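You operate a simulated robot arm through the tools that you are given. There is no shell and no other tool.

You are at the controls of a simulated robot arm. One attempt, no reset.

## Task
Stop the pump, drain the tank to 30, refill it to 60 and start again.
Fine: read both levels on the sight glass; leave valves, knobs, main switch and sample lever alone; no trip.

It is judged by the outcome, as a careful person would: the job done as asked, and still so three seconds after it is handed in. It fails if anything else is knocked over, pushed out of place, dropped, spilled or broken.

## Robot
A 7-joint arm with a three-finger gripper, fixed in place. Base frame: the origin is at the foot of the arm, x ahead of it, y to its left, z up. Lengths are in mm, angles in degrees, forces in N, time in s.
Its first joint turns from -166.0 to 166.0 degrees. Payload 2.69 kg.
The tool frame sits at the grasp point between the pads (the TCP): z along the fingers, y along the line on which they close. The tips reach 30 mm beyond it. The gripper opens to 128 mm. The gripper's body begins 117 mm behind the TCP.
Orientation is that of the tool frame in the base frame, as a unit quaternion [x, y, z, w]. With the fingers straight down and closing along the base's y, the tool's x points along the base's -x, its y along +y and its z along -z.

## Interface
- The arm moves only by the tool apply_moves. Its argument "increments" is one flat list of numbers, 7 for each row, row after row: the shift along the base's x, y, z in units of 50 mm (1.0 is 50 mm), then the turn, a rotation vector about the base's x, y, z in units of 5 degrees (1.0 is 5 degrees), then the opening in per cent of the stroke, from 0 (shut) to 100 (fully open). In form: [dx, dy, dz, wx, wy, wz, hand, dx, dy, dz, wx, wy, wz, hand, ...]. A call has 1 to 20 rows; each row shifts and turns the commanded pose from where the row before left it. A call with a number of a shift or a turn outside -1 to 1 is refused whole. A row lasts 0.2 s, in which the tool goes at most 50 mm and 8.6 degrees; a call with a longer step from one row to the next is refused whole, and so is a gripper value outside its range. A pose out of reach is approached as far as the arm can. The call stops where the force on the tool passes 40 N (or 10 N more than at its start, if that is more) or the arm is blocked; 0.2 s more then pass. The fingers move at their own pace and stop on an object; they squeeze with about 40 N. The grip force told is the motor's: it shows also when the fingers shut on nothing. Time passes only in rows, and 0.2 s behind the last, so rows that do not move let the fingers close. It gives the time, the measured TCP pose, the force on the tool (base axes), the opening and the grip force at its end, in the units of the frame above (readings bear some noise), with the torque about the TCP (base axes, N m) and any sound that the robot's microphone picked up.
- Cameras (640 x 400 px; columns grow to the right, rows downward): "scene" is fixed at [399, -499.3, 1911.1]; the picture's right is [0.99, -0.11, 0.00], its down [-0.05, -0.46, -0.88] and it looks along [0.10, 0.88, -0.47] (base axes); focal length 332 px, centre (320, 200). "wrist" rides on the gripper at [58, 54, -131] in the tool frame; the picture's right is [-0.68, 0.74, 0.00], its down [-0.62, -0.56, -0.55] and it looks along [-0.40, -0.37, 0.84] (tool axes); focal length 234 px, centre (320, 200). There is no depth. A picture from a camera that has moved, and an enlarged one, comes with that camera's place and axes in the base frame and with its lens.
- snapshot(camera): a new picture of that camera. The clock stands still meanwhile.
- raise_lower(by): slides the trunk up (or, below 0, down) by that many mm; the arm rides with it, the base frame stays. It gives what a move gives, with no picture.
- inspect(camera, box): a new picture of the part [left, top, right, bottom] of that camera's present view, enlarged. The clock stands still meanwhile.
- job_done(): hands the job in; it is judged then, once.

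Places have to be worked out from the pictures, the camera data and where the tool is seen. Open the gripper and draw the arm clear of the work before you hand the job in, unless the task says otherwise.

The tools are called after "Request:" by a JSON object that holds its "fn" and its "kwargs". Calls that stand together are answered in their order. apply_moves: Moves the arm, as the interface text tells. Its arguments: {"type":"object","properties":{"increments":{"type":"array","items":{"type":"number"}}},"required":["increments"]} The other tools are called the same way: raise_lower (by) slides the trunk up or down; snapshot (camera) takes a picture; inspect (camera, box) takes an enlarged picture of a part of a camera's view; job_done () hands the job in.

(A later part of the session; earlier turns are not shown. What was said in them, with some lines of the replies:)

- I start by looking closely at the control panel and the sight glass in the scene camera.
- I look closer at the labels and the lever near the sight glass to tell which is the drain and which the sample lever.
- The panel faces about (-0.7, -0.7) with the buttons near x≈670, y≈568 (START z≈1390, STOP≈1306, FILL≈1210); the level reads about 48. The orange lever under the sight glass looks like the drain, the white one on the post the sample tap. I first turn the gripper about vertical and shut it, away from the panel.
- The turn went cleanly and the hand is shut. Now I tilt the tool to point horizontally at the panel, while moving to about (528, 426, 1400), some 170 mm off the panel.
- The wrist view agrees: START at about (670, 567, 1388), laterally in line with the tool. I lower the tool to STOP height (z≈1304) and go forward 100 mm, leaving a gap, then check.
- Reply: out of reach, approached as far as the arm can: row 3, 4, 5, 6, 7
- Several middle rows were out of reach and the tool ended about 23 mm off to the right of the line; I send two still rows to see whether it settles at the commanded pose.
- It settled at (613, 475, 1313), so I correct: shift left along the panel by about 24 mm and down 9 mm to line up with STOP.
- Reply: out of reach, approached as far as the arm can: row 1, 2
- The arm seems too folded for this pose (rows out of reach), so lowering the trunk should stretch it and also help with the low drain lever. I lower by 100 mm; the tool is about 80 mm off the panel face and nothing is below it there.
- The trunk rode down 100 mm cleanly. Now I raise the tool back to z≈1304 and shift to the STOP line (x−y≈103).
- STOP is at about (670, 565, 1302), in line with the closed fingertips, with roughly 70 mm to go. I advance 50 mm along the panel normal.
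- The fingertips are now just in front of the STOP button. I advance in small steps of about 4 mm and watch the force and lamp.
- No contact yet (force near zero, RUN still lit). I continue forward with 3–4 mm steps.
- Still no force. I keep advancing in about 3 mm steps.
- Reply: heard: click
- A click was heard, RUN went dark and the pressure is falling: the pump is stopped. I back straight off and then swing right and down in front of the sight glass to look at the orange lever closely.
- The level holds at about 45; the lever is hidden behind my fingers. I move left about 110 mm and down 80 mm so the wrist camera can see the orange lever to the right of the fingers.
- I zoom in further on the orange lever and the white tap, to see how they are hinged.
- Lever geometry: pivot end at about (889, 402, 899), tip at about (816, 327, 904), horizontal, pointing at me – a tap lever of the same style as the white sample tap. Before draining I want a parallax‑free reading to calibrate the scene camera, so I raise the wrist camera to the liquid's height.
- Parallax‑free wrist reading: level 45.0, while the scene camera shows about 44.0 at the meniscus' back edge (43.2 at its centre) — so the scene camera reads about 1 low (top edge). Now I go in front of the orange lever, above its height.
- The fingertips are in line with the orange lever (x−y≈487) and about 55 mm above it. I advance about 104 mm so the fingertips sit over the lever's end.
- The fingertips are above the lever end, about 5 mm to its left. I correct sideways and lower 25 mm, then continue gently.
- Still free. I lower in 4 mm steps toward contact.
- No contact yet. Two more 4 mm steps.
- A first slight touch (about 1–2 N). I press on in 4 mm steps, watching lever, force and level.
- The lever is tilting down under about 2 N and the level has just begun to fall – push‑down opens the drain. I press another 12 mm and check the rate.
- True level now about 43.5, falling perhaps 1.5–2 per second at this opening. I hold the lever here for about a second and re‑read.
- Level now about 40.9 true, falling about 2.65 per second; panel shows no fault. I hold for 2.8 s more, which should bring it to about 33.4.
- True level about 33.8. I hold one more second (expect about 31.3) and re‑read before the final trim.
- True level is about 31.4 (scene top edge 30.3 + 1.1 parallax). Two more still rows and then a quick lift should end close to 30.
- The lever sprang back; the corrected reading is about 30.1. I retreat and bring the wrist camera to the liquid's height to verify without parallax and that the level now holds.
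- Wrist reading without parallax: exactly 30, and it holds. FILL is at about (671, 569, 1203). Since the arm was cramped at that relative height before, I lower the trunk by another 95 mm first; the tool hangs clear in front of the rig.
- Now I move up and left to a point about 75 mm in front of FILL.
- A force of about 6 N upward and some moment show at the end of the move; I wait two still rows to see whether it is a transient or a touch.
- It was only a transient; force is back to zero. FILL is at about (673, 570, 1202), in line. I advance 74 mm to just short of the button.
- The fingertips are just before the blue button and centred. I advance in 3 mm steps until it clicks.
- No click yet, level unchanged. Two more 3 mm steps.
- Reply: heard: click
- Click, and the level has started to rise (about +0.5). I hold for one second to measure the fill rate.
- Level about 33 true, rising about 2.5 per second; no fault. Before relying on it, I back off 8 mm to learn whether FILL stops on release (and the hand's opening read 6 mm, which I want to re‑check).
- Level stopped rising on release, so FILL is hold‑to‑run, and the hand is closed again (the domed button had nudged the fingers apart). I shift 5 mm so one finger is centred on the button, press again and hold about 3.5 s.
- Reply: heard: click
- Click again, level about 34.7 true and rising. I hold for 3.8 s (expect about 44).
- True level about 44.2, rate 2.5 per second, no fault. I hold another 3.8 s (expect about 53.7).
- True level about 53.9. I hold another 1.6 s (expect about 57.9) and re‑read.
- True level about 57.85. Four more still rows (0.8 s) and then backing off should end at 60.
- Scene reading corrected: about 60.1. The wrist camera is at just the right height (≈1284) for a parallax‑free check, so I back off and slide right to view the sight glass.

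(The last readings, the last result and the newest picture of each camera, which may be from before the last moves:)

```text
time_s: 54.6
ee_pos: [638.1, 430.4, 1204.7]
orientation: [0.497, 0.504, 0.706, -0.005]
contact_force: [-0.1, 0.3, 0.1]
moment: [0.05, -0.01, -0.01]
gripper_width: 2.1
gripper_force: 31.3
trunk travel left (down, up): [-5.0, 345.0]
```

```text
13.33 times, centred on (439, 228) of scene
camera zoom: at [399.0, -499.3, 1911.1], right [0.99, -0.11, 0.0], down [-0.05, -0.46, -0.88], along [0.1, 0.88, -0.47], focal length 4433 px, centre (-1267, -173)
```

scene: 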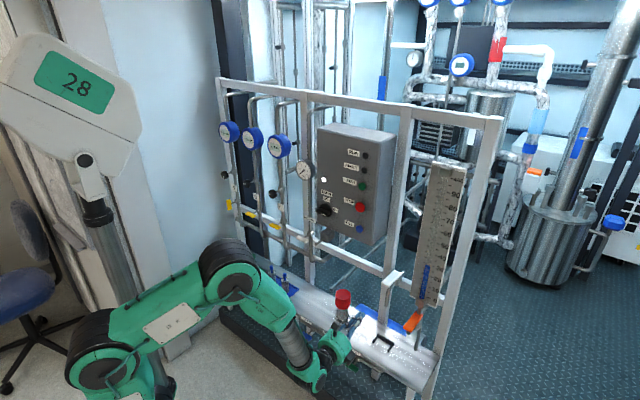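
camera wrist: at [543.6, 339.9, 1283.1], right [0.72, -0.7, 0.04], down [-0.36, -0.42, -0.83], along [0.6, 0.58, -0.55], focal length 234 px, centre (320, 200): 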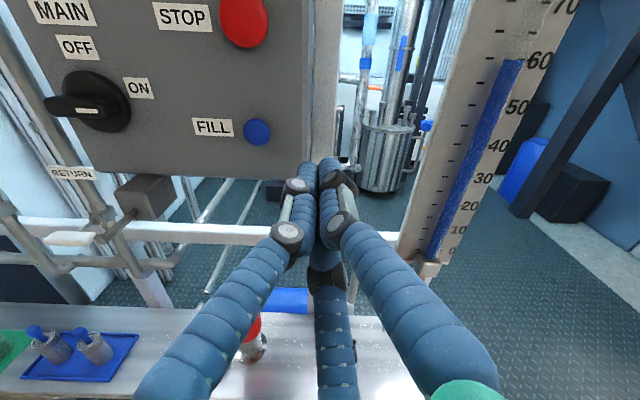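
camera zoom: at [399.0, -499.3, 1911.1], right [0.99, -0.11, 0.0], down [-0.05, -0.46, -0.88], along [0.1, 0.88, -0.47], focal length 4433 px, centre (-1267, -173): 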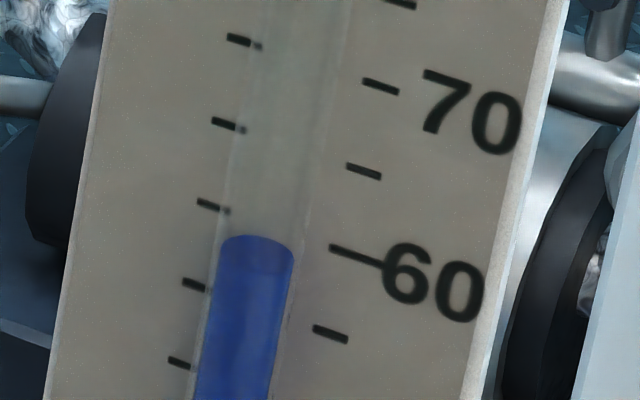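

Parallax‑free reading: 60. Now I go up and left to a point about 75 mm in front of START.

Request:
{"fn": "apply_moves", "kwargs": {"increments": [-0.168, 0.24, 0.733, 0, 0, 0, 0, -0.168, 0.24, 0.733, 0, 0, 0, 0, -0.168, 0.24, 0.733, 0, 0, 0, 0, -0.168, 0.24, 0.733, 0, 0, 0, 0, -0.168, 0.24, 0.733, 0, 0, 0, 0, 0, 0, 0, 0, 0, 0, 0]}}

Request:
{"fn": "snapshot", "kwargs": {"camera": "wrist"}}

Request:
{"fn": "snapshot", "kwargs": {"camera": "scene"}}

```text
time_s: 56.0
ee_pos: [596.6, 493.0, 1388.9]
orientation: [0.497, 0.504, 0.707, -0.006]
contact_force: [-0.4, -1.0, 0.3]
moment: [0.0, 0.01, 0.0]
gripper_width: 2.1
gripper_force: 31.5
trunk travel left (down, up): [-5.0, 345.0]
```

```text
taken
camera wrist: at [502.4, 401.5, 1467.5], right [0.72, -0.7, 0.04], down [-0.36, -0.42, -0.83], along [0.6, 0.58, -0.55], focal length 234 px, centre (320, 200)
```

wrist: 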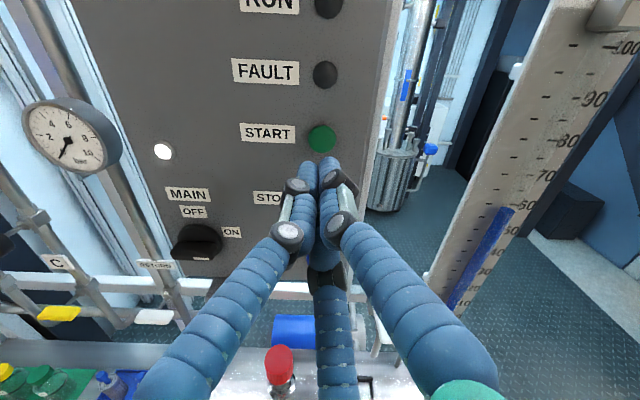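

```text
taken
```

scene: 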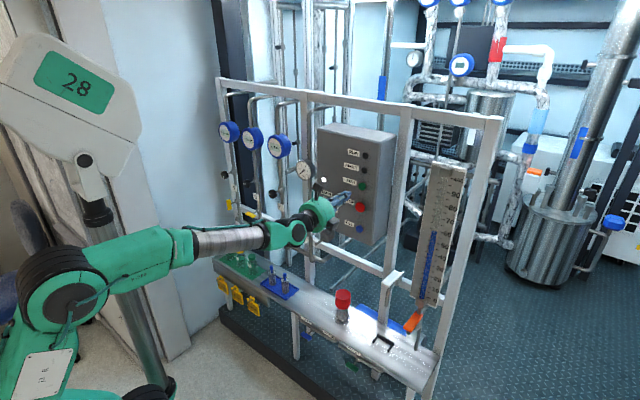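

START is at about (673, 570, 1387), in line. I advance 74 mm to just short of it.

Request:
{"fn": "apply_moves", "kwargs": {"increments": [0.35, 0.35, -0.015, 0, 0, 0, 0, 0.35, 0.35, -0.015, 0, 0, 0, 0, 0.35, 0.35, 0, 0, 0, 0, 0, 0, 0, 0, 0, 0, 0, 0]}}

Request:
{"fn": "inspect", "kwargs": {"camera": "wrist", "box": [220, 60, 420, 240]}}

Request:
{"fn": "inspect", "kwargs": {"camera": "scene", "box": [320, 130, 400, 250]}}

```text
time_s: 57.0
ee_pos: [650.2, 543.3, 1387.0]
orientation: [0.497, 0.504, 0.706, -0.004]
contact_force: [0.1, -0.6, 0.3]
moment: [-0.02, -0.02, 0.01]
gripper_width: 2.2
gripper_force: 31.0
trunk travel left (down, up): [-5.0, 345.0]
```

```text
2.22 times, centred on (320, 150) of wrist
camera zoom: at [556.5, 453.0, 1466.0], right [0.72, -0.7, 0.04], down [-0.36, -0.42, -0.83], along [0.6, 0.58, -0.55], focal length 520 px, centre (320, 311)
```

zoom: 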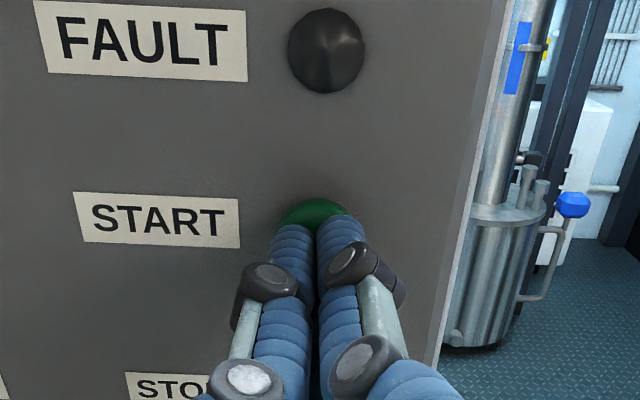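

```text
3.33 times, centred on (360, 190) of scene
camera zoom: at [399.0, -499.3, 1911.1], right [0.99, -0.11, 0.0], down [-0.05, -0.46, -0.88], along [0.1, 0.88, -0.47], focal length 1108 px, centre (187, 233)
```

zoom: 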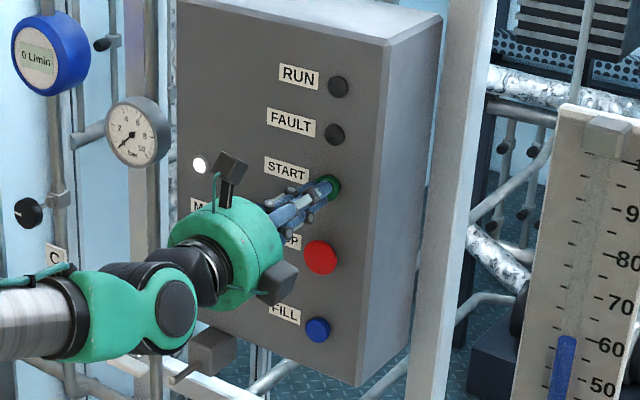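

Just in front of START, perhaps 2 mm to the right; I correct and advance in 3 mm steps until the click.

Request:
{"fn": "apply_moves", "kwargs": {"increments": [0.03, 0.06, 0, 0, 0, 0, 0, 0.045, 0.045, 0, 0, 0, 0, 0, 0.045, 0.045, 0, 0, 0, 0, 0]}}

Request:
{"fn": "inspect", "kwargs": {"camera": "scene", "box": [320, 130, 400, 250]}}

```text
time_s: 57.8
ee_pos: [655.5, 549.7, 1387.9]
orientation: [0.497, 0.504, 0.707, -0.005]
contact_force: [-0.4, -0.6, -0.6]
moment: [-0.03, 0.02, -0.01]
gripper_width: 5.9
gripper_force: 31.3
trunk travel left (down, up): [-5.0, 345.0]
```

```text
3.33 times, centred on (360, 190) of scene
camera zoom: at [399.0, -499.3, 1911.1], right [0.99, -0.11, 0.0], down [-0.05, -0.46, -0.88], along [0.1, 0.88, -0.47], focal length 1108 px, centre (187, 233)
```

zoom: 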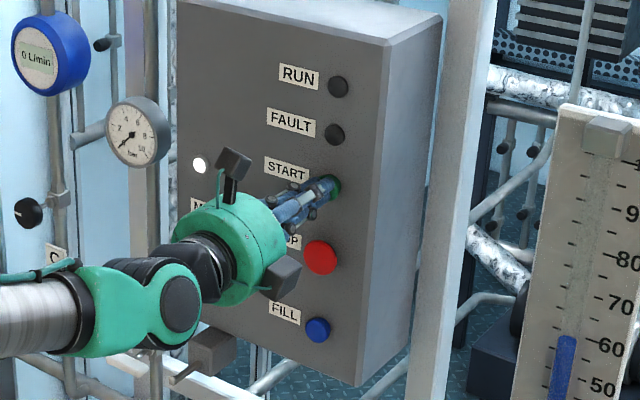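

The fingers have met the button (opening 5.9) but no click yet. One more small step of about 3–4 mm.

Request:
{"fn": "apply_moves", "kwargs": {"increments": [0.045, 0.045, 0, 0, 0, 0, 0]}}

Request:
{"fn": "inspect", "kwargs": {"camera": "scene", "box": [320, 130, 400, 250]}}

```text
time_s: 58.2
ee_pos: [657.6, 551.7, 1388.9]
orientation: [0.497, 0.504, 0.707, -0.006]
contact_force: [-2.0, -1.8, 0.3]
moment: [0.01, 0.0, -0.04]
gripper_width: 5.9
gripper_force: 31.4
trunk travel left (down, up): [-5.0, 345.0]
heard: click
```

```text
3.33 times, centred on (360, 190) of scene
camera zoom: at [399.0, -499.3, 1911.1], right [0.99, -0.11, 0.0], down [-0.05, -0.46, -0.88], along [0.1, 0.88, -0.47], focal length 1108 px, centre (187, 233)
```

zoom: 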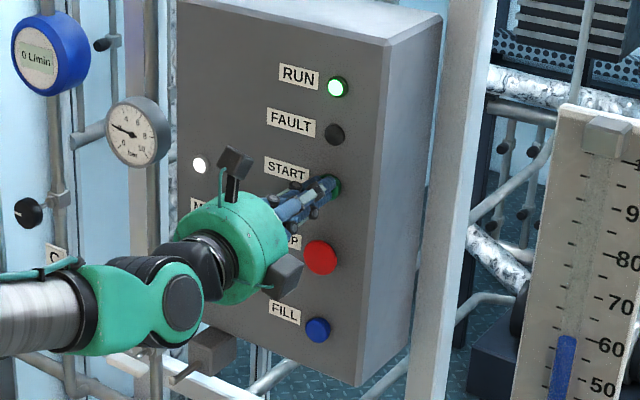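

Click: RUN is lit, FAULT dark, pressure rising. I back straight off the panel, then open the hand well clear of it.

Request:
{"fn": "apply_moves", "kwargs": {"increments": [-0.3, -0.3, 0, 0, 0, 0, 0, -0.5, -0.5, 0, 0, 0, 0, 0, -0.5, -0.5, 0, 0, 0, 0, 0, -0.5, -0.5, 0.1, 0, 0, 0, 0, -0.4, -0.4, 0.2, 0, 0, 0, 0, 0, 0, 0, 0, 0, 0, 60, 0, 0, 0, 0, 0, 0, 100, 0, 0, 0, 0, 0, 0, 100]}}

Request:
{"fn": "snapshot", "kwargs": {"camera": "scene"}}

Request:
{"fn": "inspect", "kwargs": {"camera": "scene", "box": [290, 130, 410, 260]}}

Request:
{"fn": "inspect", "kwargs": {"camera": "scene", "box": [424, 213, 454, 243]}}

```text
time_s: 60.0
ee_pos: [544.6, 443.1, 1404.0]
orientation: [0.496, 0.503, 0.707, -0.005]
contact_force: [0.2, -0.3, 0.0]
moment: [0.04, 0.01, 0.0]
gripper_width: 128.0
gripper_force: 0.1
trunk travel left (down, up): [-5.0, 345.0]
```

```text
taken
```

scene: 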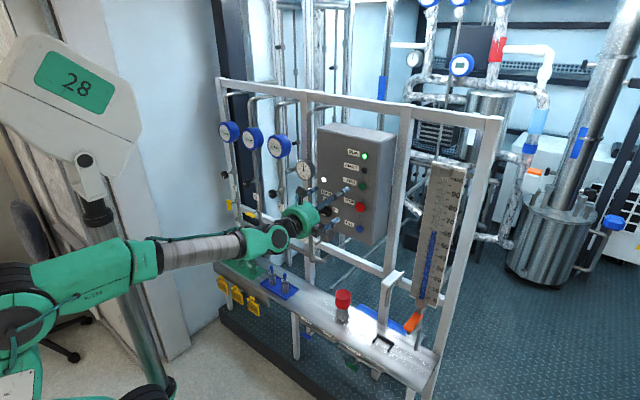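

```text
3.08 times, centred on (350, 195) of scene
camera zoom: at [399.0, -499.3, 1911.1], right [0.99, -0.11, 0.0], down [-0.05, -0.46, -0.88], along [0.1, 0.88, -0.47], focal length 1023 px, centre (228, 215)
```

zoom: 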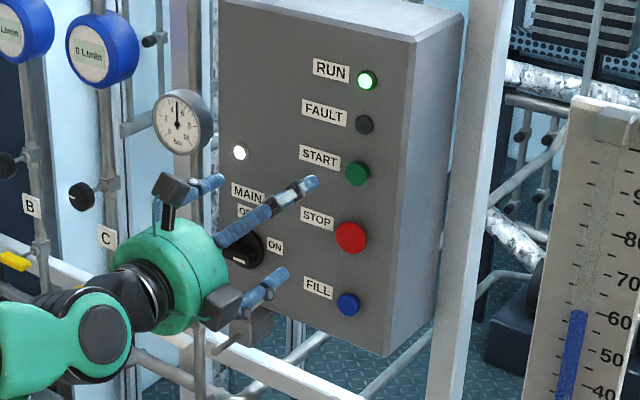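

```text
13.33 times, centred on (439, 228) of scene
camera zoom: at [399.0, -499.3, 1911.1], right [0.99, -0.11, 0.0], down [-0.05, -0.46, -0.88], along [0.1, 0.88, -0.47], focal length 4433 px, centre (-1267, -173)
```

zoom: 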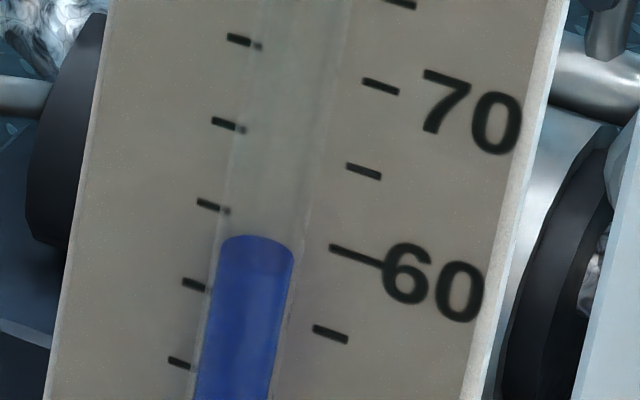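

RUN lit, FAULT dark, level steady at 60, pressure back to normal. I draw the arm a bit further away and let a second pass to confirm stability.

Request:
{"fn": "apply_moves", "kwargs": {"increments": [-0.4, -0.4, 0.5, 0, 0, 0, 100, -0.4, -0.4, 0.5, 0, 0, 0, 100, -0.3, -0.3, 0.5, 0, 0, 0, 100, 0, 0, 0, 0, 0, 0, 100, 0, 0, 0, 0, 0, 0, 100, 0, 0, 0, 0, 0, 0, 100, 0, 0, 0, 0, 0, 0, 100]}}

Request:
{"fn": "snapshot", "kwargs": {"camera": "scene"}}

Request:
{"fn": "inspect", "kwargs": {"camera": "scene", "box": [200, 230, 460, 390]}}

Request:
{"fn": "inspect", "kwargs": {"camera": "scene", "box": [424, 213, 454, 243]}}

Request:
{"fn": "inspect", "kwargs": {"camera": "scene", "box": [290, 130, 410, 260]}}

```text
time_s: 61.6
ee_pos: [491.5, 388.7, 1478.5]
orientation: [0.497, 0.504, 0.707, -0.006]
contact_force: [-0.5, 0.4, 0.3]
moment: [0.03, 0.03, 0.0]
gripper_width: 128.0
gripper_force: 0.0
trunk travel left (down, up): [-5.0, 345.0]
```

```text
taken
```

scene: 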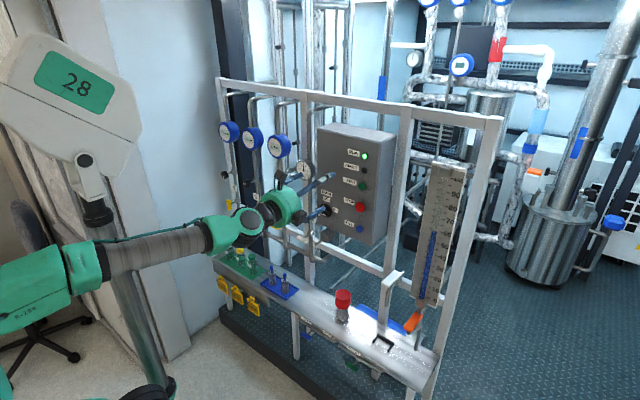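

```text
2.46 times, centred on (330, 310) of scene
camera zoom: at [399.0, -499.3, 1911.1], right [0.99, -0.11, 0.0], down [-0.05, -0.46, -0.88], along [0.1, 0.88, -0.47], focal length 818 px, centre (295, -71)
```

zoom: 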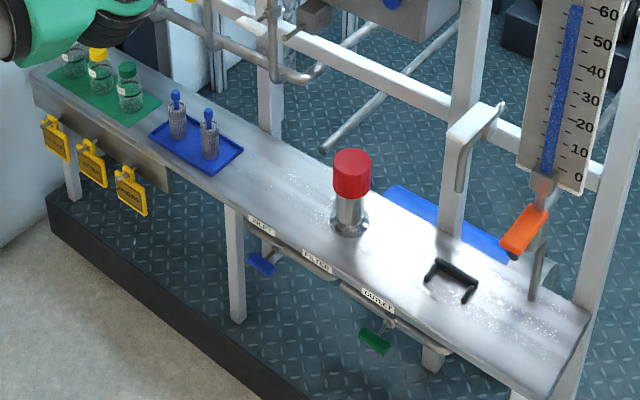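

```text
13.33 times, centred on (439, 228) of scene
camera zoom: at [399.0, -499.3, 1911.1], right [0.99, -0.11, 0.0], down [-0.05, -0.46, -0.88], along [0.1, 0.88, -0.47], focal length 4433 px, centre (-1267, -173)
```

zoom: 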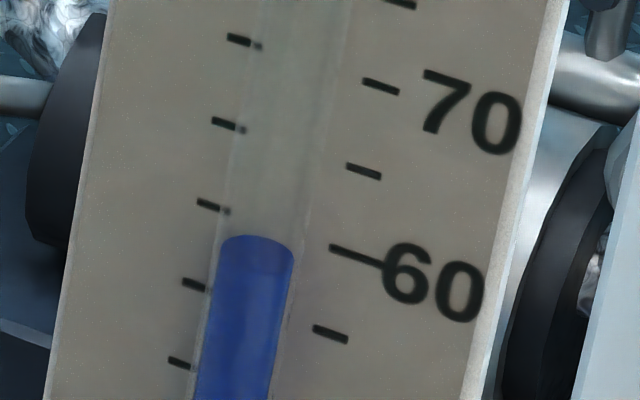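

```text
3.08 times, centred on (350, 195) of scene
camera zoom: at [399.0, -499.3, 1911.1], right [0.99, -0.11, 0.0], down [-0.05, -0.46, -0.88], along [0.1, 0.88, -0.47], focal length 1023 px, centre (228, 215)
```

zoom: 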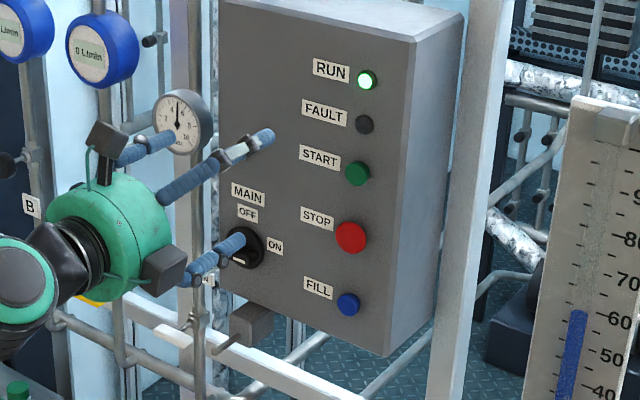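

Everything is in place: RUN lit, no fault, level steady at 60, the drain lever back at rest, nothing else touched, hand open and arm clear. I hand the job in.

Request:
{"fn": "job_done", "kwargs": {}}

```text
The job is handed in.
```

The job is done. I stopped the pump, drained the tank to 30, refilled it to 60 and restarted the pump.

- **Levels:** I read both on the sight glass with the wrist camera at liquid height, so there was no parallax. They came to 30 and 60. The level was still steady at 60 when I handed in.
- **Panel:** RUN is lit and FAULT stayed dark in every check. The pressure gauge has recovered since the restart.
- **Controls used:** I pressed only STOP, FILL and START, and pushed down the orange drain lever under the sight glass. The lever isn't labelled, but pushing it drained the tank, and it sprang back when released. I left the valves, knobs, main switch and white sample lever alone.
- **Two presses on FILL:** I let go of FILL once early, at about 33, to check that filling stops on release, then pressed again to reach 60.

The gripper is open and the arm is clear of the rig. The trunk is still 195 mm below where it started.
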